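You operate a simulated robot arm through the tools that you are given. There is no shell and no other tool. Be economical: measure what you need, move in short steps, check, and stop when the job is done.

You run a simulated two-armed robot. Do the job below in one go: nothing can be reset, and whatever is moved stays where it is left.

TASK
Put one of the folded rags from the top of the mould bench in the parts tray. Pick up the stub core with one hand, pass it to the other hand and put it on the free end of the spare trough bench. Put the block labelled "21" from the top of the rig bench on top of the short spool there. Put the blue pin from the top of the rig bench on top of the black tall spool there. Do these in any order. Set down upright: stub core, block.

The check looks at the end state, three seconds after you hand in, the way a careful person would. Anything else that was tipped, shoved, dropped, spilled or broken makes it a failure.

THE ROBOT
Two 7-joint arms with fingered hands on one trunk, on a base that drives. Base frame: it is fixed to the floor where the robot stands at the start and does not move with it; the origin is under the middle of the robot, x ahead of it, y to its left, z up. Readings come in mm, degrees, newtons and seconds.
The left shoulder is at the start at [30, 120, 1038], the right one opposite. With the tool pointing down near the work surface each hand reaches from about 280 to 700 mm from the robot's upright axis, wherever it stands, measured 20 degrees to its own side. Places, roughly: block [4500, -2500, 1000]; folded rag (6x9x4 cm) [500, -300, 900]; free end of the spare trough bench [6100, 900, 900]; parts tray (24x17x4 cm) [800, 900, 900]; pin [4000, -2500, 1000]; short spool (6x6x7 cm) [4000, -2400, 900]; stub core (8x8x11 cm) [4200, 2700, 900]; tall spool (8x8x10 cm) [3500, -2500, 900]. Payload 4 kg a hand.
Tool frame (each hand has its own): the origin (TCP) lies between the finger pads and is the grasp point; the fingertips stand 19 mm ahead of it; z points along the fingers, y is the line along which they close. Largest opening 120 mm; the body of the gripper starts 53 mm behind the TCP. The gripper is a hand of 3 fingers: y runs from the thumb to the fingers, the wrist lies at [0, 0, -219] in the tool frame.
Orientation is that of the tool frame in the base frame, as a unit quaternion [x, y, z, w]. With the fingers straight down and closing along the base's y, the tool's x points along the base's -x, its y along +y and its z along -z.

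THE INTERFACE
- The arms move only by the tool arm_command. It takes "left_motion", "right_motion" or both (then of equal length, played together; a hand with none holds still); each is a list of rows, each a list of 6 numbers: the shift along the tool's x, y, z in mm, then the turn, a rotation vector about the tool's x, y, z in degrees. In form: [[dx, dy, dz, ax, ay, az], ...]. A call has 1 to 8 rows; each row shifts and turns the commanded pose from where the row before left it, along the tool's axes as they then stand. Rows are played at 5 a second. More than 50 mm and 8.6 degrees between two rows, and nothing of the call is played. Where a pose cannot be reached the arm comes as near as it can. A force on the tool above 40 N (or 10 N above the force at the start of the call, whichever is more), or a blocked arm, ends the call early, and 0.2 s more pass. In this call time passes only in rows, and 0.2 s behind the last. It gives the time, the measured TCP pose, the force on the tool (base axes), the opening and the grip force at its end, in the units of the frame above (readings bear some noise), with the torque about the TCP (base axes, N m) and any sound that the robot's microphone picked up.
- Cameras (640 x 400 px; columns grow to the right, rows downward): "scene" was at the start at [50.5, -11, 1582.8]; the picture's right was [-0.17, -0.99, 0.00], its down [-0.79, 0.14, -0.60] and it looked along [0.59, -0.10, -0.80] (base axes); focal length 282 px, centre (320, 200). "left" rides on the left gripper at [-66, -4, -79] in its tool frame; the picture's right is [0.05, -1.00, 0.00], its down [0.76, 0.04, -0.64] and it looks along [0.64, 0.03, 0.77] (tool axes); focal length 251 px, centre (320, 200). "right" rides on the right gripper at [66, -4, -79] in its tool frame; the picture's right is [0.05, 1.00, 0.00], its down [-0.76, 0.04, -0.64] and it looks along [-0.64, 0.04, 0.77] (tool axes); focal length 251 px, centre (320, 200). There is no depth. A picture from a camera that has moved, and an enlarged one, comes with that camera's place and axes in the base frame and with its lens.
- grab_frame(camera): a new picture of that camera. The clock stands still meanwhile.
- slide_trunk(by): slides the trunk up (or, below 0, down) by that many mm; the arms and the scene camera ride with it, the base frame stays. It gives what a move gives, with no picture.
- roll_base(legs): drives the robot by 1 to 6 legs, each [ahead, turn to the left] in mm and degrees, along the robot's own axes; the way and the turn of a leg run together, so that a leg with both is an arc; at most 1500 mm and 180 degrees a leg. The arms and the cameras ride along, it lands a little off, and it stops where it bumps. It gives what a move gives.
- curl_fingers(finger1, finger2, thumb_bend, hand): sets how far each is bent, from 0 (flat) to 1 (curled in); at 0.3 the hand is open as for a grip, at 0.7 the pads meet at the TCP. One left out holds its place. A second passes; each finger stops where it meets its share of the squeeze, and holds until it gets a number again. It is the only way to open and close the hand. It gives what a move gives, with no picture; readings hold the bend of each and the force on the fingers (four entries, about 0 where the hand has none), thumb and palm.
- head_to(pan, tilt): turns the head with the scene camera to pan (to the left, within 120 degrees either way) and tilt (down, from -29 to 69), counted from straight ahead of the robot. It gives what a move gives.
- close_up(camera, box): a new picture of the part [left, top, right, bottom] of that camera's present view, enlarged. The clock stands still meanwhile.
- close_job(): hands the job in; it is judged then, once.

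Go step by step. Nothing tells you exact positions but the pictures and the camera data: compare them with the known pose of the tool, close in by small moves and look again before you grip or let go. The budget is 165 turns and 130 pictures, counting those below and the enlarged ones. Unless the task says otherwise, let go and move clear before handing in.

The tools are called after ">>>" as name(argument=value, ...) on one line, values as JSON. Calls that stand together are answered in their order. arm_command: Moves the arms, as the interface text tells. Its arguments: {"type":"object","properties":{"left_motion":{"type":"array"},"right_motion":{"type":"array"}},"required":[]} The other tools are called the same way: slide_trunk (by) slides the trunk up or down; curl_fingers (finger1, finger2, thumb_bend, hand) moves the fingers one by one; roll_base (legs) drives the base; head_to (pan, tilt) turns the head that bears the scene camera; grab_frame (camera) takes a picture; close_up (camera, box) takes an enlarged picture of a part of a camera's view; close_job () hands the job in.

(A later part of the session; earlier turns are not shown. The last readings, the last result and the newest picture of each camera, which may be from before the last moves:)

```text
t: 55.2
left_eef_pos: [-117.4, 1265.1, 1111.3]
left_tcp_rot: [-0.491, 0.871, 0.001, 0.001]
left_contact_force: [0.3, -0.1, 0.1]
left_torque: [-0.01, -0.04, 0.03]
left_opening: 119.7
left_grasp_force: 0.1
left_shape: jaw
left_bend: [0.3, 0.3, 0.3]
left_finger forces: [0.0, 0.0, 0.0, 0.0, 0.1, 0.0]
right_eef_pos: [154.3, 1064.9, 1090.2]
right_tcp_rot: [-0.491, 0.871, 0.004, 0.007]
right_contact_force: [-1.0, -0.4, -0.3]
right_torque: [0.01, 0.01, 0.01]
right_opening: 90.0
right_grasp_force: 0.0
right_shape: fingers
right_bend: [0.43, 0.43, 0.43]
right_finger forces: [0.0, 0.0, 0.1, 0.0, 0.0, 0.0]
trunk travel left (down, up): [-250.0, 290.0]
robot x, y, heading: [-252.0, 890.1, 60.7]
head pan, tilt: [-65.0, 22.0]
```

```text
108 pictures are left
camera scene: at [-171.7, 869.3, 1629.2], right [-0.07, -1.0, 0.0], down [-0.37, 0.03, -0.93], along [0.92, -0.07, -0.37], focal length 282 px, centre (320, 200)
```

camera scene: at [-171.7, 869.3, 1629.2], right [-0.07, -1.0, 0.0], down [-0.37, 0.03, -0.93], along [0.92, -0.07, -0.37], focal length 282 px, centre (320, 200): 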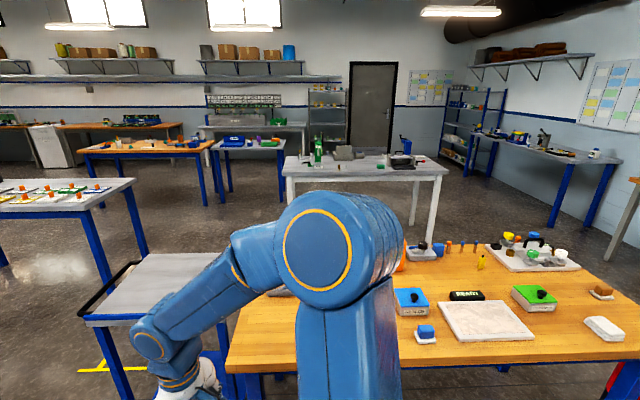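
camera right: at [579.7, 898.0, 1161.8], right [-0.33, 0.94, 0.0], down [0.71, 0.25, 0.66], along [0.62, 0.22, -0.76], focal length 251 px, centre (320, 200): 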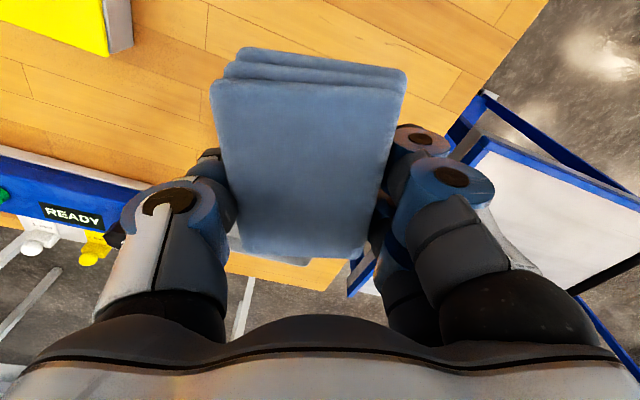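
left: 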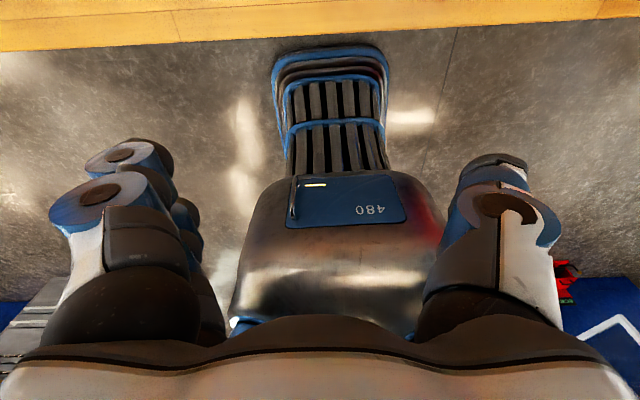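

Turning stops around 45° accumulated per call with nothing near, so I continue with separate calls: drive on toward [400,2250].

>>> roll_base(legs=[[1500, 0]])

```text
t: 62.7
left_eef_pos: [610.5, 2602.5, 1112.1]
left_tcp_rot: [-0.497, 0.868, 0.001, 0.0]
left_contact_force: [0.2, -0.2, -0.6]
left_torque: [0.01, 0.02, -0.04]
left_opening: 119.8
left_grasp_force: 0.0
left_shape: jaw
left_bend: [0.3, 0.3, 0.3]
left_finger forces: [0.1, 0.0, 0.0, 0.0, 0.0, 0.1]
right_eef_pos: [885.2, 2408.0, 1090.8]
right_tcp_rot: [-0.497, 0.867, 0.003, 0.008]
right_contact_force: [-0.1, 0.5, 0.0]
right_torque: [0.0, -0.01, 0.01]
right_opening: 90.1
right_grasp_force: 0.1
right_shape: fingers
right_bend: [0.43, 0.43, 0.43]
right_finger forces: [0.0, 0.1, 0.0, 0.0, 0.0, 0.0]
trunk travel left (down, up): [-250.0, 290.0]
robot x, y, heading: [480.4, 2225.3, 61.7]
head pan, tilt: [-65.0, 22.0]
```

The drive went well. I turn right and look at the gap between trolley and the LED table.

>>> roll_base(legs=[[0, -40]])

>>> head_to(pan=-40, tilt=35)

>>> grab_frame(camera="scene")

```text
t: 65.0
left_eef_pos: [821.5, 2437.7, 1110.3]
left_tcp_rot: [-0.177, 0.984, 0.001, -0.001]
left_contact_force: [0.3, -1.4, -1.2]
left_torque: [0.03, 0.01, 0.02]
left_opening: 119.9
left_grasp_force: 0.0
left_shape: jaw
left_bend: [0.3, 0.3, 0.3]
left_finger forces: [0.0, 0.0, 0.1, 0.1, 0.0, 0.0]
right_eef_pos: [910.5, 2111.9, 1088.8]
right_tcp_rot: [-0.178, 0.984, 0.002, 0.007]
right_contact_force: [-0.5, 1.2, -0.4]
right_torque: [0.02, 0.07, -0.02]
right_opening: 90.0
right_grasp_force: 0.0
right_shape: fingers
right_bend: [0.43, 0.43, 0.43]
right_finger forces: [0.0, 0.1, 0.1, 0.1, 0.0, 0.0]
trunk travel left (down, up): [-250.0, 290.0]
robot x, y, heading: [466.5, 2267.7, 21.4]
head pan, tilt: [-65.0, 22.0]
stopped in leg 1: the robot was blocked; the commanded pose is now the measured one
```

```text
t: 65.9
left_eef_pos: [820.7, 2439.4, 1111.3]
left_tcp_rot: [-0.177, 0.984, 0.0, 0.0]
left_contact_force: [0.2, 0.0, 0.7]
left_torque: [0.0, -0.01, 0.0]
left_opening: 119.9
left_grasp_force: 0.1
left_shape: jaw
left_bend: [0.3, 0.3, 0.3]
left_finger forces: [0.0, 0.0, 0.0, 0.1, 0.1, 0.0]
right_eef_pos: [910.8, 2114.6, 1091.2]
right_tcp_rot: [-0.178, 0.984, 0.002, 0.009]
right_contact_force: [-0.2, -0.4, -0.1]
right_torque: [0.01, 0.0, 0.0]
right_opening: 90.1
right_grasp_force: 0.1
right_shape: fingers
right_bend: [0.43, 0.43, 0.43]
right_finger forces: [0.1, 0.0, 0.0, 0.0, 0.0, 0.0]
trunk travel left (down, up): [-250.0, 290.0]
robot x, y, heading: [464.0, 2266.3, 21.0]
head pan, tilt: [-40.0, 35.0]
```

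```text
107 pictures are left
camera scene: at [528.1, 2234.0, 1608.6], right [-0.32, -0.95, 0.0], down [-0.54, 0.18, -0.82], along [0.78, -0.26, -0.57], focal length 282 px, centre (320, 200)
```

scene: 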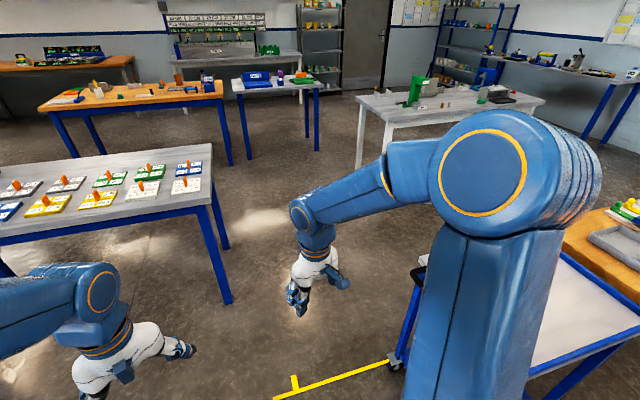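

The gap is wide enough. I turn to about -15° and drive through.

>>> roll_base(legs=[[0, -36]])

>>> roll_base(legs=[[1000, 0]])

>>> head_to(pan=25, tilt=30)

>>> grab_frame(camera="scene")

```text
t: 68.1
left_eef_pos: [850.6, 2196.8, 1112.9]
left_tcp_rot: [0.134, 0.991, 0.0, 0.001]
left_contact_force: [-0.9, -0.5, 0.1]
left_torque: [0.04, -0.02, 0.05]
left_opening: 120.1
left_grasp_force: 0.0
left_shape: jaw
left_bend: [0.3, 0.3, 0.3]
left_finger forces: [0.0, 0.1, 0.0, 0.0, 0.0, 0.1]
right_eef_pos: [732.0, 1882.3, 1089.8]
right_tcp_rot: [0.134, 0.991, -0.001, 0.009]
right_contact_force: [0.0, -1.2, -0.6]
right_torque: [0.02, 0.02, 0.01]
right_opening: 89.9
right_grasp_force: 0.0
right_shape: fingers
right_bend: [0.43, 0.43, 0.43]
right_finger forces: [0.0, 0.0, 0.1, 0.0, 0.0, 0.0]
trunk travel left (down, up): [-250.0, 290.0]
robot x, y, heading: [474.1, 2308.0, -14.1]
head pan, tilt: [-40.0, 35.0]
stopped in leg 1: the robot was blocked; the commanded pose is now the measured one
```

```text
t: 73.3
left_eef_pos: [1837.0, 1976.0, 1112.3]
left_tcp_rot: [0.122, 0.993, 0.0, 0.0]
left_contact_force: [-0.7, -0.1, 0.5]
left_torque: [0.01, -0.01, 0.02]
left_opening: 120.2
left_grasp_force: 0.1
left_shape: jaw
left_bend: [0.3, 0.3, 0.3]
left_finger forces: [0.0, 0.0, 0.0, 0.0, 0.1, 0.1]
right_eef_pos: [1725.5, 1658.0, 1090.2]
right_tcp_rot: [0.123, 0.992, -0.001, 0.008]
right_contact_force: [0.6, -0.9, 0.2]
right_torque: [0.04, 0.04, -0.03]
right_opening: 90.0
right_grasp_force: 0.1
right_shape: fingers
right_bend: [0.43, 0.43, 0.43]
right_finger forces: [0.0, 0.0, 0.0, 0.0, 0.0, 0.0]
trunk travel left (down, up): [-250.0, 290.0]
robot x, y, heading: [1455.4, 2074.7, -12.3]
head pan, tilt: [-40.0, 35.0]
```

```text
t: 74.7
left_eef_pos: [1836.1, 1976.9, 1112.3]
left_tcp_rot: [0.123, 0.992, -0.001, 0.001]
left_contact_force: [0.3, 0.2, -0.1]
left_torque: [0.01, 0.01, -0.02]
left_opening: 119.8
left_grasp_force: 0.0
left_shape: jaw
left_bend: [0.3, 0.3, 0.3]
left_finger forces: [0.0, 0.1, 0.0, 0.0, 0.1, 0.0]
right_eef_pos: [1725.8, 1659.0, 1090.1]
right_tcp_rot: [0.123, 0.992, -0.003, 0.009]
right_contact_force: [-0.4, -0.6, -0.6]
right_torque: [0.01, -0.02, 0.0]
right_opening: 90.0
right_grasp_force: 0.0
right_shape: fingers
right_bend: [0.43, 0.43, 0.43]
right_finger forces: [0.1, 0.0, 0.0, 0.0, 0.1, 0.1]
trunk travel left (down, up): [-250.0, 290.0]
robot x, y, heading: [1454.9, 2074.7, -12.2]
head pan, tilt: [25.0, 30.0]
```

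```text
106 pictures are left
camera scene: at [1522.1, 2102.8, 1616.4], right [0.22, -0.98, 0.0], down [-0.49, -0.11, -0.87], along [0.85, 0.19, -0.5], focal length 282 px, centre (320, 200)
```

scene: 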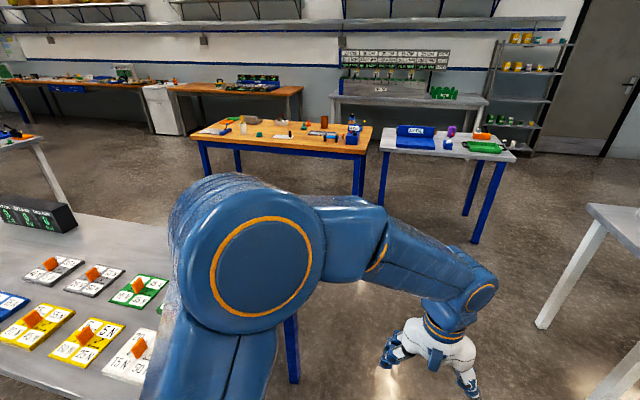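

The stub core is the brown cylinder near the far edge of the wood table (about [4200,2680]; table x 3450–4180, y 2190–3600). I'll go around its left end to reach it from the far aisle; first leg now.

>>> roll_base(legs=[[650, 12], [628, 42]])

>>> roll_base(legs=[[628, 42]])

```text
t: 81.5
left_eef_pos: [2984.3, 2469.0, 1110.8]
left_tcp_rot: [-0.339, 0.941, -0.001, 0.0]
left_contact_force: [-0.1, 0.6, -0.1]
left_torque: [0.01, 0.0, 0.0]
left_opening: 119.9
left_grasp_force: 0.1
left_shape: jaw
left_bend: [0.3, 0.3, 0.3]
left_finger forces: [0.1, 0.0, 0.0, 0.0, 0.0, 0.0]
right_eef_pos: [3174.8, 2192.2, 1090.9]
right_tcp_rot: [-0.339, 0.941, 0.002, 0.007]
right_contact_force: [-0.5, 0.5, 1.0]
right_torque: [-0.03, -0.01, 0.0]
right_opening: 90.0
right_grasp_force: 0.0
right_shape: fingers
right_bend: [0.43, 0.43, 0.43]
right_finger forces: [0.1, 0.1, 0.1, 0.1, 0.0, 0.0]
trunk travel left (down, up): [-250.0, 290.0]
robot x, y, heading: [2696.1, 2189.1, 41.4]
head pan, tilt: [25.0, 30.0]
```

```text
t: 85.0
left_eef_pos: [3016.3, 3144.2, 1110.8]
left_tcp_rot: [-0.653, 0.757, -0.001, 0.0]
left_contact_force: [-0.8, 0.4, -0.9]
left_torque: [-0.02, -0.06, 0.02]
left_opening: 120.2
left_grasp_force: 0.0
left_shape: jaw
left_bend: [0.3, 0.3, 0.3]
left_finger forces: [0.0, 0.0, 0.0, 0.1, 0.0, 0.2]
right_eef_pos: [3343.8, 3064.0, 1091.1]
right_tcp_rot: [-0.653, 0.757, 0.004, 0.007]
right_contact_force: [0.0, 0.6, -0.1]
right_torque: [-0.02, 0.01, 0.01]
right_opening: 90.1
right_grasp_force: 0.1
right_shape: fingers
right_bend: [0.43, 0.43, 0.43]
right_finger forces: [0.0, 0.0, 0.0, 0.1, 0.0, 0.1]
trunk travel left (down, up): [-250.0, 290.0]
robot x, y, heading: [3024.1, 2746.0, 82.9]
head pan, tilt: [25.0, 30.0]
```

Arcs work smoothly. I continue along the table to beyond its left end and look right.

>>> roll_base(legs=[[300, 8], [1050, 0]])

>>> head_to(pan=-75, tilt=28)

>>> grab_frame(camera="scene")

```text
t: 92.0
left_eef_pos: [2989.1, 4480.2, 1111.0]
left_tcp_rot: [-0.693, 0.721, 0.001, 0.0]
left_contact_force: [-0.1, 0.4, 1.1]
left_torque: [-0.01, -0.05, 0.01]
left_opening: 119.9
left_grasp_force: 0.1
left_shape: jaw
left_bend: [0.3, 0.3, 0.3]
left_finger forces: [0.0, 0.0, 0.0, 0.0, 0.0, 0.0]
right_eef_pos: [3323.7, 4436.1, 1091.2]
right_tcp_rot: [-0.693, 0.721, 0.005, 0.006]
right_contact_force: [-0.2, -0.1, 0.4]
right_torque: [-0.02, 0.0, -0.01]
right_opening: 90.2
right_grasp_force: 0.0
right_shape: fingers
right_bend: [0.43, 0.43, 0.43]
right_finger forces: [0.0, 0.0, 0.0, 0.0, 0.1, 0.0]
trunk travel left (down, up): [-250.0, 290.0]
robot x, y, heading: [3041.1, 4088.6, 89.1]
head pan, tilt: [25.0, 30.0]
```

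```text
t: 93.8
left_eef_pos: [2990.1, 4480.1, 1111.3]
left_tcp_rot: [-0.692, 0.722, 0.0, 0.001]
left_contact_force: [0.2, 0.6, -0.1]
left_torque: [0.03, 0.0, -0.01]
left_opening: 119.8
left_grasp_force: 0.0
left_shape: jaw
left_bend: [0.3, 0.3, 0.3]
left_finger forces: [0.0, 0.0, 0.1, 0.0, 0.0, 0.0]
right_eef_pos: [3324.3, 4435.7, 1090.4]
right_tcp_rot: [-0.693, 0.721, 0.005, 0.006]
right_contact_force: [-0.3, -1.0, 0.2]
right_torque: [0.01, 0.02, 0.01]
right_opening: 90.0
right_grasp_force: 0.0
right_shape: fingers
right_bend: [0.43, 0.43, 0.43]
right_finger forces: [0.1, 0.0, 0.1, 0.0, 0.1, 0.0]
trunk travel left (down, up): [-250.0, 290.0]
robot x, y, heading: [3044.2, 4085.6, 89.1]
head pan, tilt: [-75.0, 28.0]
```

```text
105 pictures are left
camera scene: at [3127.1, 4090.6, 1619.6], right [0.25, -0.97, 0.0], down [-0.45, -0.12, -0.88], along [0.86, 0.22, -0.47], focal length 282 px, centre (320, 200)
```

scene: 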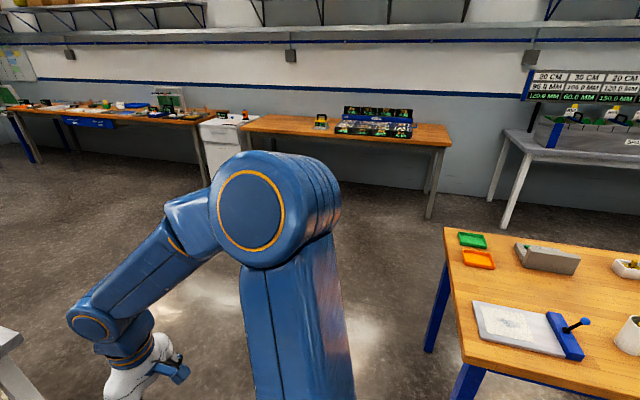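

The aisle beyond is open. I advance a bit, turn right to heading 0 and drive past the table's left end.

>>> roll_base(legs=[[150, 0], [150, -35]])

>>> roll_base(legs=[[150, -35]])

>>> roll_base(legs=[[400, -22], [900, 0]])

```text
t: 96.8
left_eef_pos: [3268.4, 4724.6, 1112.8]
left_tcp_rot: [-0.447, 0.895, 0.0, 0.002]
left_contact_force: [0.0, 0.4, 0.6]
left_torque: [0.02, 0.03, 0.01]
left_opening: 120.1
left_grasp_force: 0.2
left_shape: jaw
left_bend: [0.3, 0.3, 0.3]
left_finger forces: [0.0, 0.1, 0.0, 0.1, 0.0, 0.1]
right_eef_pos: [3517.1, 4497.3, 1090.8]
right_tcp_rot: [-0.447, 0.894, 0.003, 0.008]
right_contact_force: [-0.1, -0.3, -0.4]
right_torque: [0.04, 0.0, 0.0]
right_opening: 89.7
right_grasp_force: 0.1
right_shape: fingers
right_bend: [0.43, 0.43, 0.43]
right_finger forces: [0.0, 0.0, 0.0, 0.0, 0.0, 0.1]
trunk travel left (down, up): [-250.0, 290.0]
robot x, y, heading: [3058.1, 4391.0, 54.5]
head pan, tilt: [-75.0, 28.0]
```

```text
t: 98.9
left_eef_pos: [3544.9, 4638.5, 1111.6]
left_tcp_rot: [-0.161, 0.987, -0.001, 0.0]
left_contact_force: [0.4, 1.4, 1.0]
left_torque: [-0.04, 0.02, -0.02]
left_opening: 120.0
left_grasp_force: 0.0
left_shape: jaw
left_bend: [0.3, 0.3, 0.3]
left_finger forces: [0.1, 0.0, 0.0, 0.0, 0.0, 0.0]
right_eef_pos: [3621.8, 4309.3, 1090.0]
right_tcp_rot: [-0.162, 0.987, 0.001, 0.008]
right_contact_force: [0.5, -0.2, 1.6]
right_torque: [-0.02, 0.01, 0.01]
right_opening: 90.0
right_grasp_force: 0.1
right_shape: fingers
right_bend: [0.43, 0.43, 0.43]
right_finger forces: [0.0, 0.0, 0.0, 0.0, 0.0, 0.1]
trunk travel left (down, up): [-250.0, 290.0]
robot x, y, heading: [3171.1, 4509.0, 19.8]
head pan, tilt: [-75.0, 28.0]
```

```text
t: 105.7
left_eef_pos: [4863.7, 4526.3, 1113.0]
left_tcp_rot: [0.025, 1.0, 0.0, 0.0]
left_contact_force: [-0.2, 0.4, -0.5]
left_torque: [-0.01, -0.01, 0.0]
left_opening: 120.3
left_grasp_force: 0.1
left_shape: jaw
left_bend: [0.3, 0.3, 0.3]
left_finger forces: [0.1, 0.1, 0.1, 0.0, 0.0, 0.1]
right_eef_pos: [4817.6, 4193.1, 1090.9]
right_tcp_rot: [0.023, 1.0, -0.001, 0.008]
right_contact_force: [-0.9, 0.1, -1.1]
right_torque: [0.01, 0.04, 0.02]
right_opening: 90.0
right_grasp_force: 0.0
right_shape: fingers
right_bend: [0.43, 0.43, 0.43]
right_finger forces: [0.0, 0.0, 0.1, 0.0, 0.0, 0.0]
trunk travel left (down, up): [-250.0, 290.0]
robot x, y, heading: [4471.8, 4543.7, -1.7]
head pan, tilt: [-75.0, 28.0]
```

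Now I arc right into the far aisle and look at the table from its far side.

>>> roll_base(legs=[[392, -44]])

>>> roll_base(legs=[[392, -44], [800, 0]])

>>> head_to(pan=-50, tilt=30)

>>> grab_frame(camera="scene")

```text
t: 108.6
left_eef_pos: [5088.2, 4103.2, 1112.2]
left_tcp_rot: [0.397, 0.918, 0.001, 0.001]
left_contact_force: [-1.2, -0.3, -0.2]
left_torque: [0.03, 0.0, 0.03]
left_opening: 120.1
left_grasp_force: 0.1
left_shape: jaw
left_bend: [0.3, 0.3, 0.3]
left_finger forces: [0.0, 0.1, 0.0, 0.1, 0.0, 0.0]
right_eef_pos: [4822.0, 3894.4, 1090.5]
right_tcp_rot: [0.396, 0.918, -0.004, 0.008]
right_contact_force: [-1.2, -0.3, 0.0]
right_torque: [0.05, -0.06, -0.04]
right_opening: 89.8
right_grasp_force: 0.0
right_shape: fingers
right_bend: [0.43, 0.43, 0.43]
right_finger forces: [0.0, 0.0, 0.1, 0.1, 0.1, 0.0]
trunk travel left (down, up): [-250.0, 290.0]
robot x, y, heading: [4846.3, 4418.7, -46.1]
head pan, tilt: [-75.0, 28.0]
stopped in leg 1: the robot was blocked; the commanded pose is now the measured one
```

```text
t: 115.0
left_eef_pos: [4961.8, 2858.5, 1112.0]
left_tcp_rot: [0.709, 0.705, -0.001, 0.001]
left_contact_force: [0.2, 0.9, 0.2]
left_torque: [0.01, 0.01, -0.02]
left_opening: 120.1
left_grasp_force: 0.0
left_shape: jaw
left_bend: [0.3, 0.3, 0.3]
left_finger forces: [0.0, 0.0, 0.0, 0.0, 0.0, 0.0]
right_eef_pos: [4626.7, 2889.5, 1091.6]
right_tcp_rot: [0.709, 0.705, -0.007, 0.007]
right_contact_force: [0.1, 0.0, 0.4]
right_torque: [0.01, -0.03, -0.03]
right_opening: 89.9
right_grasp_force: 0.1
right_shape: fingers
right_bend: [0.43, 0.43, 0.43]
right_finger forces: [0.0, 0.0, 0.0, 0.0, 0.0, 0.0]
trunk travel left (down, up): [-250.0, 290.0]
robot x, y, heading: [5010.7, 3252.7, -89.6]
head pan, tilt: [-75.0, 28.0]
```

```text
t: 115.9
left_eef_pos: [4961.2, 2857.6, 1111.9]
left_tcp_rot: [0.709, 0.706, -0.001, 0.001]
left_contact_force: [0.8, 0.0, 0.2]
left_torque: [0.02, 0.01, -0.04]
left_opening: 120.1
left_grasp_force: 0.1
left_shape: jaw
left_bend: [0.3, 0.3, 0.3]
left_finger forces: [0.0, 0.0, 0.0, 0.0, 0.0, 0.1]
right_eef_pos: [4626.7, 2889.8, 1090.7]
right_tcp_rot: [0.707, 0.707, -0.007, 0.006]
right_contact_force: [-0.6, -0.6, 0.0]
right_torque: [0.03, -0.05, 0.02]
right_opening: 89.8
right_grasp_force: 0.1
right_shape: fingers
right_bend: [0.43, 0.43, 0.43]
right_finger forces: [0.0, 0.0, 0.0, 0.0, 0.1, 0.0]
trunk travel left (down, up): [-250.0, 290.0]
robot x, y, heading: [5006.2, 3249.3, -89.5]
head pan, tilt: [-50.0, 30.0]
```

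```text
104 pictures are left
camera scene: at [4936.5, 3215.1, 1616.4], right [-0.65, 0.76, 0.0], down [0.38, 0.32, -0.87], along [-0.66, -0.56, -0.5], focal length 282 px, centre (320, 200)
```

scene: 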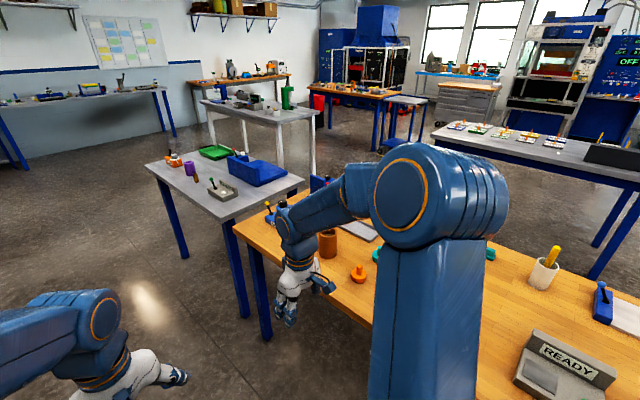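

The brown stub core stands at about [4265,2685], ~100 mm from the table's far edge. I arc round to face the table, to stand near [4760,2855].

>>> roll_base(legs=[[140, 0], [196, -44]])

>>> roll_base(legs=[[196, -44]])

>>> head_to(pan=15, tilt=50)

>>> grab_frame(camera="scene")

```text
t: 119.3
left_eef_pos: [4636.3, 2683.7, 1112.3]
left_tcp_rot: [0.92, 0.392, -0.001, 0.0]
left_contact_force: [0.5, -0.3, 0.5]
left_torque: [0.01, 0.04, -0.03]
left_opening: 120.0
left_grasp_force: 0.0
left_shape: jaw
left_bend: [0.3, 0.3, 0.3]
left_finger forces: [0.0, 0.0, 0.0, 0.0, 0.0, 0.0]
right_eef_pos: [4414.6, 2936.3, 1093.5]
right_tcp_rot: [0.919, 0.394, -0.01, 0.001]
right_contact_force: [0.9, 0.1, -0.3]
right_torque: [-0.01, 0.04, -0.02]
right_opening: 90.0
right_grasp_force: 0.0
right_shape: fingers
right_bend: [0.43, 0.43, 0.43]
right_finger forces: [0.0, 0.0, 0.0, 0.1, 0.1, 0.0]
trunk travel left (down, up): [-250.0, 290.0]
robot x, y, heading: [4969.1, 2909.7, -133.3]
head pan, tilt: [-50.0, 30.0]
```

```text
t: 121.7
left_eef_pos: [4399.2, 2902.5, 1111.2]
left_tcp_rot: [1.0, 0.02, -0.001, 0.001]
left_contact_force: [-0.7, 0.3, -1.0]
left_torque: [-0.04, 0.01, 0.03]
left_opening: 119.9
left_grasp_force: 0.1
left_shape: jaw
left_bend: [0.3, 0.3, 0.3]
left_finger forces: [0.0, 0.0, 0.1, 0.1, 0.0, 0.1]
right_eef_pos: [4415.0, 3238.7, 1090.7]
right_tcp_rot: [1.0, 0.021, -0.009, 0.0]
right_contact_force: [0.5, 0.1, 0.8]
right_torque: [-0.04, -0.01, -0.01]
right_opening: 90.1
right_grasp_force: 0.1
right_shape: fingers
right_bend: [0.43, 0.43, 0.43]
right_finger forces: [0.0, 0.1, 0.1, 0.0, 0.0, 0.0]
trunk travel left (down, up): [-250.0, 290.0]
robot x, y, heading: [4798.4, 2793.3, -176.9]
head pan, tilt: [-50.0, 30.0]
```

```text
t: 123.1
left_eef_pos: [4399.4, 2899.4, 1112.4]
left_tcp_rot: [1.0, 0.02, 0.0, 0.0]
left_contact_force: [-0.9, -0.4, -0.6]
left_torque: [0.03, -0.04, -0.01]
left_opening: 119.8
left_grasp_force: 0.1
left_shape: jaw
left_bend: [0.3, 0.3, 0.3]
left_finger forces: [0.1, 0.0, 0.0, 0.0, 0.0, 0.1]
right_eef_pos: [4417.0, 3236.7, 1092.7]
right_tcp_rot: [1.0, 0.021, -0.01, -0.002]
right_contact_force: [0.6, -0.9, 0.3]
right_torque: [0.02, 0.04, 0.04]
right_opening: 90.1
right_grasp_force: 0.0
right_shape: fingers
right_bend: [0.43, 0.43, 0.43]
right_finger forces: [0.0, 0.0, 0.0, 0.0, 0.0, 0.0]
trunk travel left (down, up): [-250.0, 290.0]
robot x, y, heading: [4797.9, 2792.3, -176.5]
head pan, tilt: [15.0, 50.0]
```

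```text
103 pictures are left
camera scene: at [4743.4, 2770.5, 1586.9], right [-0.31, 0.95, 0.0], down [0.73, 0.24, -0.64], along [-0.61, -0.2, -0.77], focal length 282 px, centre (320, 200)
```

scene: 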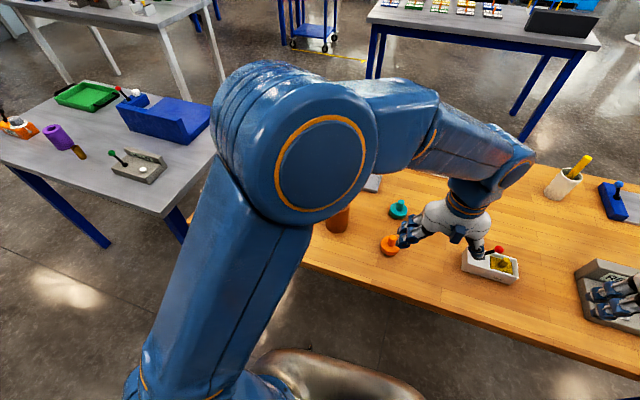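

The core stands at about [4267,2675]; I'm in reach with the left hand. Plan: left takes it from the top, later the right takes it low from the robot's side. I move the left hand over the core and look.

>>> arm_command(left_motion=[[-28, 40, 0, 0, 0, 0], [-28, 40, 0, 0, 0, 0], [-28, 40, 0, 0, 0, 0], [-28, 40, 0, 0, 0, 0], [-20, 40, 0, 0, 0, 0], [0, 20, 0, 0, 0, 0], [0, 0, 0, 0, 0, 0]])

>>> grab_frame(camera="left")

```text
t: 124.7
left_eef_pos: [4273.8, 2674.7, 1111.9]
left_tcp_rot: [1.0, 0.019, -0.001, -0.001]
left_contact_force: [0.1, 0.7, 0.0]
left_torque: [-0.02, -0.01, 0.01]
left_opening: 120.1
left_grasp_force: 0.1
left_shape: jaw
left_bend: [0.3, 0.3, 0.3]
left_finger forces: [0.0, 0.0, 0.0, 0.0, 0.1, 0.1]
right_eef_pos: [4416.6, 3236.9, 1091.4]
right_tcp_rot: [1.0, 0.022, -0.009, 0.0]
right_contact_force: [0.6, -0.6, 0.3]
right_torque: [0.02, 0.0, -0.02]
right_opening: 90.2
right_grasp_force: 0.0
right_shape: fingers
right_bend: [0.43, 0.43, 0.43]
right_finger forces: [0.0, 0.1, 0.0, 0.0, 0.1, 0.1]
trunk travel left (down, up): [-250.0, 290.0]
robot x, y, heading: [4796.4, 2790.6, -176.4]
head pan, tilt: [15.0, 50.0]
```

```text
102 pictures are left
camera left: at [4208.6, 2676.2, 1190.9], right [0.01, 1.0, 0.0], down [0.77, -0.01, 0.64], along [0.64, -0.01, -0.77], focal length 251 px, centre (320, 200)
```

left: 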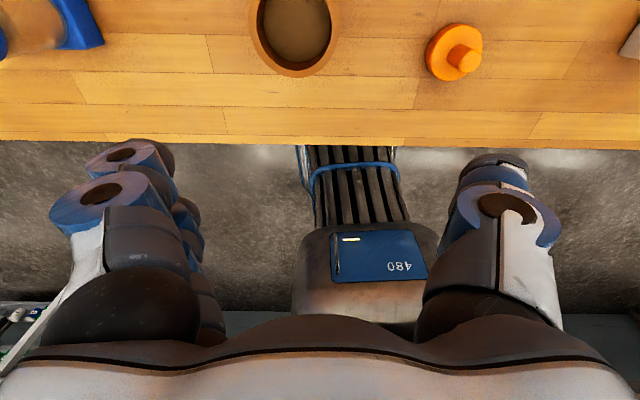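

The core is a hollow tube; corrected centre about [4225,2656], table about z 836, core top about 946. I shift over it and descend partway.

>>> arm_command(left_motion=[[-30, 10, 0, 0, 0, 0], [-20, 7, 30, 0, 0, 0], [0, 0, 40, 0, 0, 0], [0, 0, 30, 0, 0, 0], [0, 0, 0, 0, 0, 0]])

>>> grab_frame(camera="left")

>>> close_up(camera="scene", box=[260, 130, 460, 270])

```text
t: 125.9
left_eef_pos: [4226.5, 2656.8, 1011.2]
left_tcp_rot: [1.0, 0.02, 0.0, 0.0]
left_contact_force: [-0.1, -0.2, -1.1]
left_torque: [0.0, 0.0, -0.03]
left_opening: 120.0
left_grasp_force: 0.1
left_shape: jaw
left_bend: [0.3, 0.3, 0.3]
left_finger forces: [0.1, 0.0, 0.0, 0.1, 0.0, 0.1]
right_eef_pos: [4417.0, 3236.8, 1091.8]
right_tcp_rot: [1.0, 0.021, -0.01, -0.002]
right_contact_force: [0.1, 0.6, -0.1]
right_torque: [0.0, 0.0, -0.01]
right_opening: 90.0
right_grasp_force: 0.0
right_shape: fingers
right_bend: [0.43, 0.43, 0.43]
right_finger forces: [0.0, 0.1, 0.0, 0.0, 0.0, 0.0]
trunk travel left (down, up): [-250.0, 290.0]
robot x, y, heading: [4800.0, 2791.4, -176.5]
head pan, tilt: [15.0, 50.0]
```

```text
101 pictures are left
camera left: at [4161.8, 2657.9, 1091.0], right [0.01, 1.0, 0.0], down [0.77, -0.01, 0.64], along [0.64, -0.01, -0.77], focal length 251 px, centre (320, 200)
```

left: 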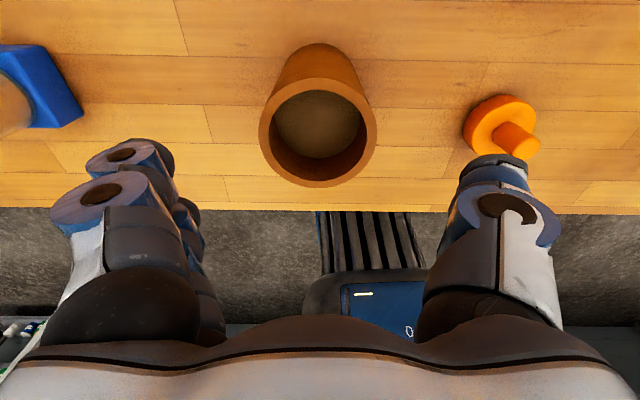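

```text
2.86 times, centred on (360, 200) of scene
camera zoom: at [4743.7, 2771.2, 1586.9], right [-0.32, 0.95, 0.0], down [0.73, 0.24, -0.64], along [-0.61, -0.2, -0.77], focal length 806 px, centre (206, 200)
```

zoom: 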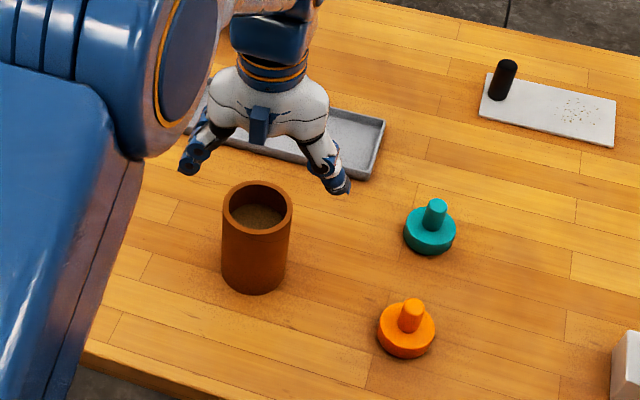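

The hand is well centred; core centre about [4232,2657], top about z 940. I descend so the TCP is ~14 mm below the rim, then close.

>>> arm_command(left_motion=[[5, 0, 30, 0, 0, 0], [0, 0, 30, 0, 0, 0], [0, 0, 23, 0, 0, 0], [0, 0, 0, 0, 0, 0]])

>>> grab_frame(camera="left")

>>> close_up(camera="scene", box=[260, 130, 460, 270])

```text
t: 126.9
left_eef_pos: [4231.9, 2655.3, 928.7]
left_tcp_rot: [1.0, 0.02, -0.001, 0.0]
left_contact_force: [0.0, -0.2, 0.3]
left_torque: [0.01, 0.0, 0.0]
left_opening: 119.8
left_grasp_force: 0.1
left_shape: jaw
left_bend: [0.3, 0.3, 0.3]
left_finger forces: [0.1, 0.0, 0.0, 0.0, 0.0, 0.0]
right_eef_pos: [4417.0, 3237.0, 1090.9]
right_tcp_rot: [1.0, 0.021, -0.009, -0.002]
right_contact_force: [-0.9, -0.8, -0.6]
right_torque: [0.01, 0.02, -0.01]
right_opening: 90.0
right_grasp_force: 0.0
right_shape: fingers
right_bend: [0.43, 0.43, 0.43]
right_finger forces: [0.1, 0.0, 0.1, 0.1, 0.0, 0.1]
trunk travel left (down, up): [-250.0, 290.0]
robot x, y, heading: [4804.2, 2791.4, -176.4]
head pan, tilt: [15.0, 50.0]
```

```text
99 pictures are left
camera left: at [4165.9, 2657.2, 1007.9], right [0.01, 1.0, 0.0], down [0.77, -0.01, 0.64], along [0.64, -0.01, -0.77], focal length 251 px, centre (320, 200)
```

left: 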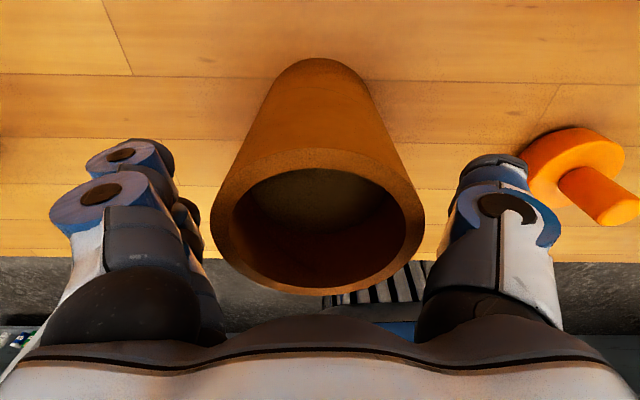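

```text
2.86 times, centred on (360, 200) of scene
camera zoom: at [4743.5, 2771.1, 1586.9], right [-0.32, 0.95, 0.0], down [0.73, 0.24, -0.64], along [-0.61, -0.2, -0.77], focal length 806 px, centre (206, 200)
```

zoom: 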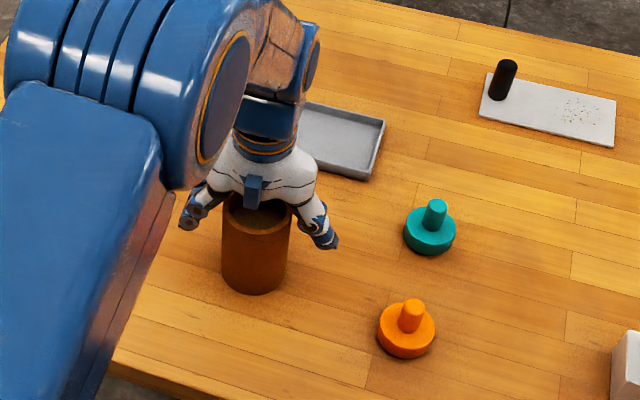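

Centred, TCP about 12 mm below the rim. Closing the left hand and lifting 60 mm.

>>> curl_fingers(hand="left", finger1=0.56, finger2=0.56, thumb_bend=0.56)

>>> arm_command(left_motion=[[0, 0, -10, 0, 0, 0], [0, 0, -25, 0, 0, 0], [0, 0, -40, 0, 0, 0], [0, 0, 0, 0, 0, 0]])

>>> grab_frame(camera="scene")

```text
t: 127.9
left_eef_pos: [4230.8, 2656.3, 928.2]
left_tcp_rot: [1.0, 0.02, -0.001, 0.0]
left_contact_force: [-0.6, -0.2, -0.5]
left_torque: [-0.02, 0.01, -0.01]
left_opening: 75.8
left_grasp_force: 32.0
left_shape: fingers
left_bend: [0.5, 0.49, 0.51]
left_finger forces: [14.1, 17.9, 0.0, 0.0, 31.4, 0.0]
right_eef_pos: [4416.9, 3238.0, 1089.7]
right_tcp_rot: [1.0, 0.02, -0.009, -0.001]
right_contact_force: [1.6, -0.5, -0.2]
right_torque: [-0.02, -0.01, -0.02]
right_opening: 89.8
right_grasp_force: 0.0
right_shape: fingers
right_bend: [0.43, 0.43, 0.43]
right_finger forces: [0.0, 0.0, 0.0, 0.1, 0.1, 0.0]
trunk travel left (down, up): [-250.0, 290.0]
robot x, y, heading: [4796.3, 2792.2, -176.6]
head pan, tilt: [15.0, 50.0]
```

```text
t: 128.9
left_eef_pos: [4230.9, 2658.0, 1003.1]
left_tcp_rot: [1.0, 0.02, 0.0, 0.001]
left_contact_force: [0.3, 0.5, -1.1]
left_torque: [-0.01, 0.0, 0.02]
left_opening: 75.7
left_grasp_force: 30.9
left_shape: fingers
left_bend: [0.5, 0.49, 0.51]
left_finger forces: [14.1, 17.9, 0.0, 0.0, 31.4, 0.1]
right_eef_pos: [4414.6, 3235.7, 1090.3]
right_tcp_rot: [1.0, 0.022, -0.01, -0.002]
right_contact_force: [0.5, -0.2, 0.6]
right_torque: [0.02, -0.02, 0.02]
right_opening: 89.9
right_grasp_force: 0.1
right_shape: fingers
right_bend: [0.43, 0.43, 0.43]
right_finger forces: [0.0, 0.0, 0.0, 0.0, 0.0, 0.1]
trunk travel left (down, up): [-250.0, 290.0]
robot x, y, heading: [4800.3, 2791.5, -176.7]
head pan, tilt: [15.0, 50.0]
```

```text
97 pictures are left
camera scene: at [4742.4, 2770.9, 1586.8], right [-0.31, 0.95, 0.0], down [0.73, 0.24, -0.64], along [-0.61, -0.2, -0.77], focal length 282 px, centre (320, 200)
```

scene: 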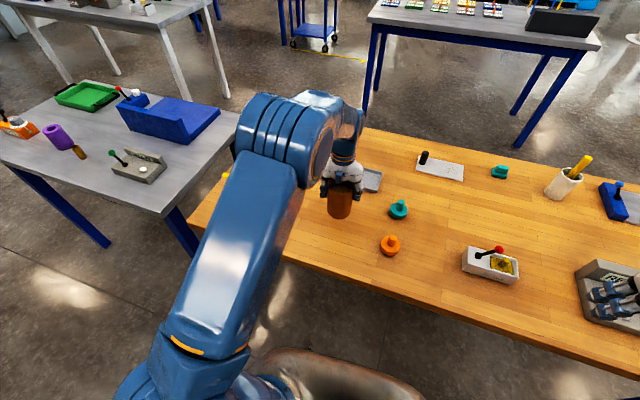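

The core is held firmly. I bring it to mid-front and higher with the left hand while pitching the right hand to point forward, 25° down.

>>> arm_command(left_motion=[[11.5, -16, -12, 0, 0, 0], [11.5, -16, -12, 0, 0, 0], [11.5, -16, -12, 0, 0, 0], [11.5, -16, -12, 0, 0, 0], [11.5, -16, -12, 0, 0, 0], [11.5, -16, -12, 0, 0, 0], [11.5, -16, -12, 0, 0, 0], [11.5, -16, -13, 0, 0, 0]], right_motion=[[0, 0, 0, 0, -8.1, 0], [0, 0, 0, 0, -8.1, 0], [0, 0, 0, 0, -8.1, 0], [0, 0, 0, 0, -8.1, 0], [0, 0, 0, 0, -8.1, 0], [0, 0, 0, 0, -8.1, 0], [0, 0, 0, 0, -8.1, 0], [0, 0, 0, 0, -8.1, 0]])

>>> curl_fingers(hand="right", finger1=0.3, finger2=0.3, thumb_bend=0.3)

>>> head_to(pan=0, tilt=50)

>>> grab_frame(camera="scene")

```text
t: 130.7
left_eef_pos: [4321.2, 2787.0, 1102.7]
left_tcp_rot: [1.0, 0.02, -0.003, 0.0]
left_contact_force: [0.3, 1.4, 0.1]
left_torque: [-0.03, 0.03, 0.05]
left_opening: 75.4
left_grasp_force: 30.3
left_shape: fingers
left_bend: [0.5, 0.49, 0.52]
left_finger forces: [13.8, 16.9, 0.0, 0.1, 30.0, 0.0]
right_eef_pos: [4422.0, 3249.7, 1128.1]
right_tcp_rot: [0.946, 0.058, -0.31, -0.076]
right_contact_force: [-2.2, -3.0, 0.7]
right_torque: [0.14, -0.21, -0.16]
right_opening: 90.0
right_grasp_force: 0.0
right_shape: fingers
right_bend: [0.43, 0.43, 0.43]
right_finger forces: [0.0, 0.1, 0.0, 0.0, 0.0, 0.0]
right hand out of reach, approached as far as the arm can: row 5, 6, 7, 8
trunk travel left (down, up): [-250.0, 290.0]
robot x, y, heading: [4801.1, 2794.4, -176.8]
head pan, tilt: [15.0, 50.0]
```

```text
t: 131.7
left_eef_pos: [4318.9, 2785.6, 1100.7]
left_tcp_rot: [1.0, 0.02, -0.001, 0.0]
left_contact_force: [0.7, -0.4, -1.5]
left_torque: [0.02, -0.01, 0.03]
left_opening: 75.4
left_grasp_force: 30.6
left_shape: fingers
left_bend: [0.5, 0.49, 0.52]
left_finger forces: [13.8, 16.9, 0.1, 0.1, 30.0, 0.1]
right_eef_pos: [4417.7, 3246.9, 1128.0]
right_tcp_rot: [0.946, 0.058, -0.31, -0.076]
right_contact_force: [0.1, -0.7, -0.6]
right_torque: [-0.01, 0.0, 0.01]
right_opening: 127.6
right_grasp_force: 0.1
right_shape: fingers
right_bend: [0.3, 0.3, 0.3]
right_finger forces: [0.1, 0.1, 0.1, 0.0, 0.1, 0.1]
trunk travel left (down, up): [-250.0, 290.0]
robot x, y, heading: [4800.8, 2792.8, -176.6]
head pan, tilt: [15.0, 50.0]
```

```text
t: 132.4
left_eef_pos: [4317.2, 2785.8, 1100.8]
left_tcp_rot: [1.0, 0.02, 0.0, 0.0]
left_contact_force: [0.4, 0.2, -0.7]
left_torque: [-0.01, -0.02, 0.02]
left_opening: 75.4
left_grasp_force: 29.8
left_shape: fingers
left_bend: [0.5, 0.49, 0.52]
left_finger forces: [13.8, 16.9, 0.0, 0.0, 30.1, 0.0]
right_eef_pos: [4418.5, 3248.8, 1126.2]
right_tcp_rot: [0.946, 0.057, -0.31, -0.076]
right_contact_force: [0.0, -0.1, 0.4]
right_torque: [0.04, -0.02, 0.01]
right_opening: 128.0
right_grasp_force: 0.1
right_shape: fingers
right_bend: [0.3, 0.3, 0.3]
right_finger forces: [0.0, 0.0, 0.0, 0.0, 0.0, 0.0]
trunk travel left (down, up): [-250.0, 290.0]
robot x, y, heading: [4798.4, 2792.9, -176.6]
head pan, tilt: [0.0, 50.0]
```

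```text
96 pictures are left
camera scene: at [4739.5, 2790.8, 1586.8], right [-0.06, 1.0, 0.0], down [0.76, 0.05, -0.64], along [-0.64, -0.04, -0.77], focal length 282 px, centre (320, 200)
```

scene: 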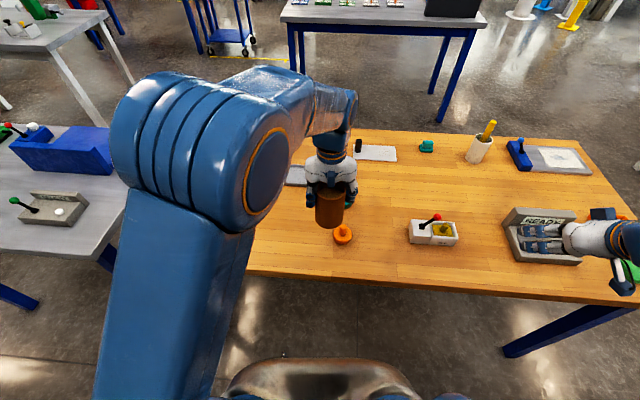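

The forward-pointing pose is too cramped; a sideways approach (right hand pointing left, slightly down) suits better, with the left hand yawed 90°. I yaw the left hand and reset the right hand's pitch.

>>> arm_command(left_motion=[[0, 0, 0, 0, 0, -8.4], [0, 0, 0, 0, 0, -8.4], [0, 0, 0, 0, 0, -8.4], [0, 0, 0, 0, 0, -8.4]], right_motion=[[0, 0, 0, 0, 8.1, 0], [0, 0, 0, 0, 8.1, 0], [0, 0, 0, 0, 8.1, 0], [0, 0, 0, 0, 8.1, 0]])

```text
t: 133.4
left_eef_pos: [4317.1, 2788.2, 1100.6]
left_tcp_rot: [0.951, 0.31, -0.001, 0.0]
left_contact_force: [-0.2, -0.8, -0.4]
left_torque: [-0.03, -0.01, 0.01]
left_opening: 75.4
left_grasp_force: 30.1
left_shape: fingers
left_bend: [0.5, 0.49, 0.52]
left_finger forces: [13.7, 16.8, 0.0, 0.0, 29.9, 0.0]
right_eef_pos: [4417.0, 3244.7, 1113.6]
right_tcp_rot: [0.993, 0.038, -0.091, -0.065]
right_contact_force: [0.1, 0.0, 0.5]
right_torque: [0.01, 0.02, 0.03]
right_opening: 128.0
right_grasp_force: 0.0
right_shape: fingers
right_bend: [0.3, 0.3, 0.3]
right_finger forces: [0.1, 0.0, 0.1, 0.0, 0.0, 0.1]
right hand out of reach, approached as far as the arm can: row 1
trunk travel left (down, up): [-250.0, 290.0]
robot x, y, heading: [4801.4, 2793.9, -176.7]
head pan, tilt: [0.0, 50.0]
```

Left is yawing well. I now rotate the right hand about one combined axis toward "pointing left, 20° down, camera up", and finish the left yaw.

>>> arm_command(left_motion=[[0, 0, 0, 0, 0, -8], [0, 0, 0, 0, 0, -8], [0, 0, 0, 0, 0, -8], [0, 0, 0, 0, 0, -8], [0, 0, 0, 0, 0, -8], [0, 0, 0, 0, 0, -8], [0, 0, 0, 0, 0, -8], [0, 0, 0, 0, 0, 0]], right_motion=[[0, 0, 0, -3.64, 4.52, 5.44], [0, 0, 0, -3.64, 4.52, 5.44], [0, 0, 0, -3.64, 4.52, 5.44], [0, 0, 0, -3.64, 4.52, 5.44], [0, 0, 0, -3.64, 4.52, 5.44], [0, 0, 0, -3.64, 4.52, 5.44], [0, 0, 0, -3.64, 4.52, 5.44], [0, 0, 0, -3.64, 4.52, 5.44]])

>>> grab_frame(camera="scene")

```text
t: 135.2
left_eef_pos: [4318.3, 2788.5, 1100.6]
left_tcp_rot: [0.695, 0.719, -0.001, -0.001]
left_contact_force: [0.5, 0.1, -0.2]
left_torque: [-0.05, 0.0, -0.01]
left_opening: 75.4
left_grasp_force: 29.9
left_shape: fingers
left_bend: [0.5, 0.49, 0.52]
left_finger forces: [13.7, 16.6, 0.0, 0.0, 29.7, 0.0]
right_eef_pos: [4417.4, 3244.3, 1113.8]
right_tcp_rot: [0.901, -0.323, 0.204, 0.206]
right_contact_force: [-0.2, 0.1, 0.6]
right_torque: [0.0, 0.03, 0.01]
right_opening: 128.0
right_grasp_force: 0.1
right_shape: fingers
right_bend: [0.3, 0.3, 0.3]
right_finger forces: [0.1, 0.1, 0.1, 0.0, 0.0, 0.1]
trunk travel left (down, up): [-250.0, 290.0]
robot x, y, heading: [4799.2, 2794.0, -176.6]
head pan, tilt: [0.0, 50.0]
```

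```text
95 pictures are left
camera scene: at [4738.9, 2790.9, 1586.8], right [-0.06, 1.0, 0.0], down [0.77, 0.04, -0.64], along [-0.64, -0.04, -0.77], focal length 282 px, centre (320, 200)
```

scene: 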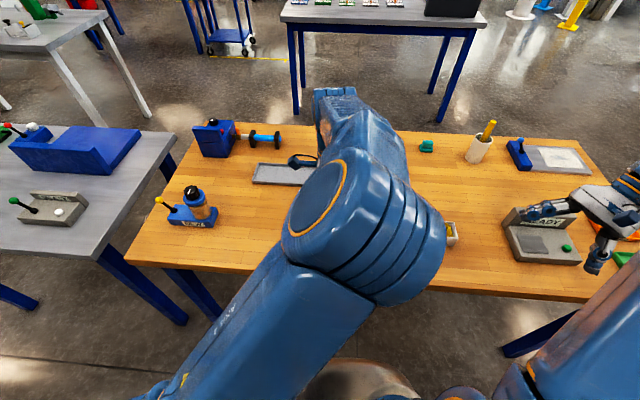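

The full −90° yaw swings the left elbow into the middle. A 45° compromise is better: left yaw back to −45°, right pointing forward-left at 45°.

>>> arm_command(left_motion=[[0, 0, 0, 0, 0, 8.4], [0, 0, 0, 0, 0, 8.4], [0, 0, 0, 0, 0, 8.4], [0, 0, 0, 0, 0, 8.4], [0, 0, 0, 0, 0, 8.4], [0, 0, 0, 0, 0, 3], [0, 0, 0, 0, 0, 0], [0, 0, 0, 0, 0, 0]], right_motion=[[0, 0, 0, -5.1, 1.68, 5.38], [0, 0, 0, -5.1, 1.68, 5.38], [0, 0, 0, -5.1, 1.68, 5.38], [0, 0, 0, -5.1, 1.68, 5.38], [0, 0, 0, -5.1, 1.68, 5.38], [0, 0, 0, -5.1, 1.68, 5.38], [0, 0, 0, -5.1, 1.68, 5.38], [0, 0, 0, -5.1, 1.68, 5.38]])

>>> grab_frame(camera="scene")

```text
t: 137.0
left_eef_pos: [4318.5, 2789.4, 1101.3]
left_tcp_rot: [0.918, 0.397, -0.001, 0.0]
left_contact_force: [0.2, 0.3, -0.7]
left_torque: [0.01, 0.02, 0.01]
left_opening: 75.4
left_grasp_force: 29.4
left_shape: fingers
left_bend: [0.5, 0.49, 0.52]
left_finger forces: [13.6, 16.5, 0.1, 0.0, 29.6, 0.0]
right_eef_pos: [4417.7, 3244.1, 1113.7]
right_tcp_rot: [-0.568, 0.647, -0.241, -0.447]
right_contact_force: [-0.6, -0.3, 0.0]
right_torque: [0.01, 0.02, 0.02]
right_opening: 128.1
right_grasp_force: 0.1
right_shape: fingers
right_bend: [0.3, 0.3, 0.3]
right_finger forces: [0.0, 0.0, 0.1, 0.0, 0.0, 0.0]
trunk travel left (down, up): [-250.0, 290.0]
robot x, y, heading: [4800.3, 2787.8, -176.3]
head pan, tilt: [0.0, 50.0]
```

```text
94 pictures are left
camera scene: at [4739.8, 2791.0, 1586.9], right [-0.06, 1.0, 0.0], down [0.76, 0.04, -0.64], along [-0.64, -0.04, -0.77], focal length 282 px, centre (320, 200)
```

scene: 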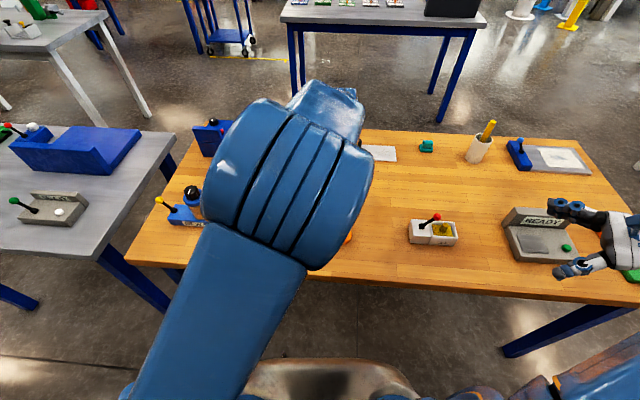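

Both poses are reachable. I finish the right hand's rotation and then move it to a stand-off 150 mm behind the core.

>>> arm_command(right_motion=[[0, 0, 0, -5.1, 1.68, 5.38], [0, 0, 0, -5.1, 1.68, 5.38], [0, 0, 0, -5.1, 1.68, 5.38], [0, 0, 0, -5.1, 1.68, 5.38], [0, 0, 0, 0, 0, 0]])

>>> arm_command(right_motion=[[9.2, -28.2, 32, 0, 0, 0], [9.2, -28.2, 32, 0, 0, 0], [9.2, -28.2, 32, 0, 0, 0], [9.2, -28.2, 32, 0, 0, 0], [9.2, -28.2, 32, 0, 0, 0], [9.2, -28.2, 32, 0, 0, 0]])

>>> grab_frame(camera="right")

>>> grab_frame(camera="scene")

```text
t: 138.2
left_eef_pos: [4318.8, 2788.3, 1101.0]
left_tcp_rot: [0.917, 0.398, -0.001, -0.001]
left_contact_force: [0.0, 0.4, -1.1]
left_torque: [-0.03, 0.01, 0.0]
left_opening: 75.5
left_grasp_force: 30.4
left_shape: fingers
left_bend: [0.5, 0.49, 0.52]
left_finger forces: [13.5, 16.7, 0.0, 0.0, 29.6, 0.0]
right_eef_pos: [4416.0, 3244.0, 1113.9]
right_tcp_rot: [-0.335, 0.747, -0.234, -0.524]
right_contact_force: [-0.1, -0.8, 0.1]
right_torque: [0.01, 0.03, 0.0]
right_opening: 128.3
right_grasp_force: 0.1
right_shape: fingers
right_bend: [0.3, 0.3, 0.3]
right_finger forces: [0.1, 0.1, 0.0, 0.0, 0.0, 0.1]
trunk travel left (down, up): [-250.0, 290.0]
robot x, y, heading: [4803.6, 2793.7, -176.6]
head pan, tilt: [0.0, 50.0]
```

```text
t: 139.6
left_eef_pos: [4318.0, 2787.4, 1100.2]
left_tcp_rot: [0.917, 0.398, 0.0, -0.001]
left_contact_force: [0.2, -0.2, -1.5]
left_torque: [0.03, 0.01, -0.03]
left_opening: 75.2
left_grasp_force: 29.6
left_shape: fingers
left_bend: [0.5, 0.49, 0.52]
left_finger forces: [13.5, 16.7, 0.1, 0.1, 29.6, 0.0]
right_eef_pos: [4414.1, 2981.7, 1100.4]
right_tcp_rot: [-0.336, 0.747, -0.234, -0.524]
right_contact_force: [0.5, 0.0, -0.2]
right_torque: [0.0, 0.03, 0.01]
right_opening: 128.0
right_grasp_force: 0.1
right_shape: fingers
right_bend: [0.3, 0.3, 0.3]
right_finger forces: [0.0, 0.0, 0.0, 0.0, 0.0, 0.0]
trunk travel left (down, up): [-250.0, 290.0]
robot x, y, heading: [4803.2, 2789.6, -176.6]
head pan, tilt: [0.0, 50.0]
```

```text
93 pictures are left
camera right: at [4451.1, 3016.9, 1189.0], right [-0.76, 0.65, 0.05], down [0.54, 0.68, -0.5], along [-0.36, -0.35, -0.87], focal length 251 px, centre (320, 200)
```

right: 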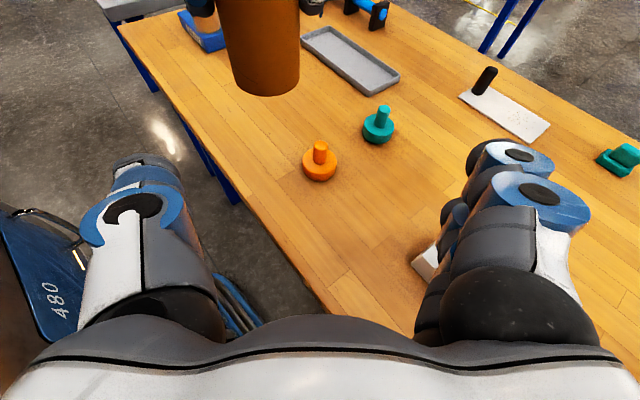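

```text
92 pictures are left
camera scene: at [4739.2, 2790.0, 1586.8], right [-0.06, 1.0, 0.0], down [0.77, 0.05, -0.64], along [-0.64, -0.04, -0.77], focal length 282 px, centre (320, 200)
```

scene: 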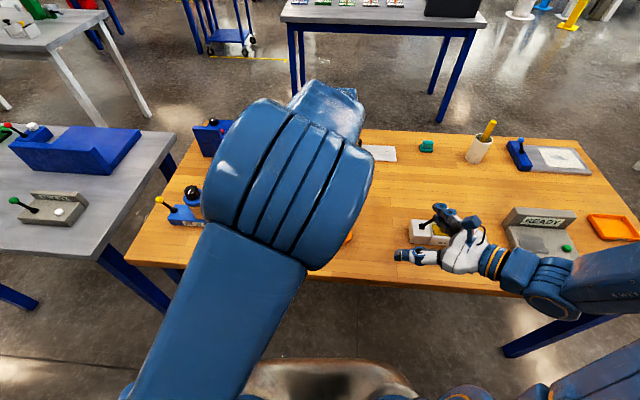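

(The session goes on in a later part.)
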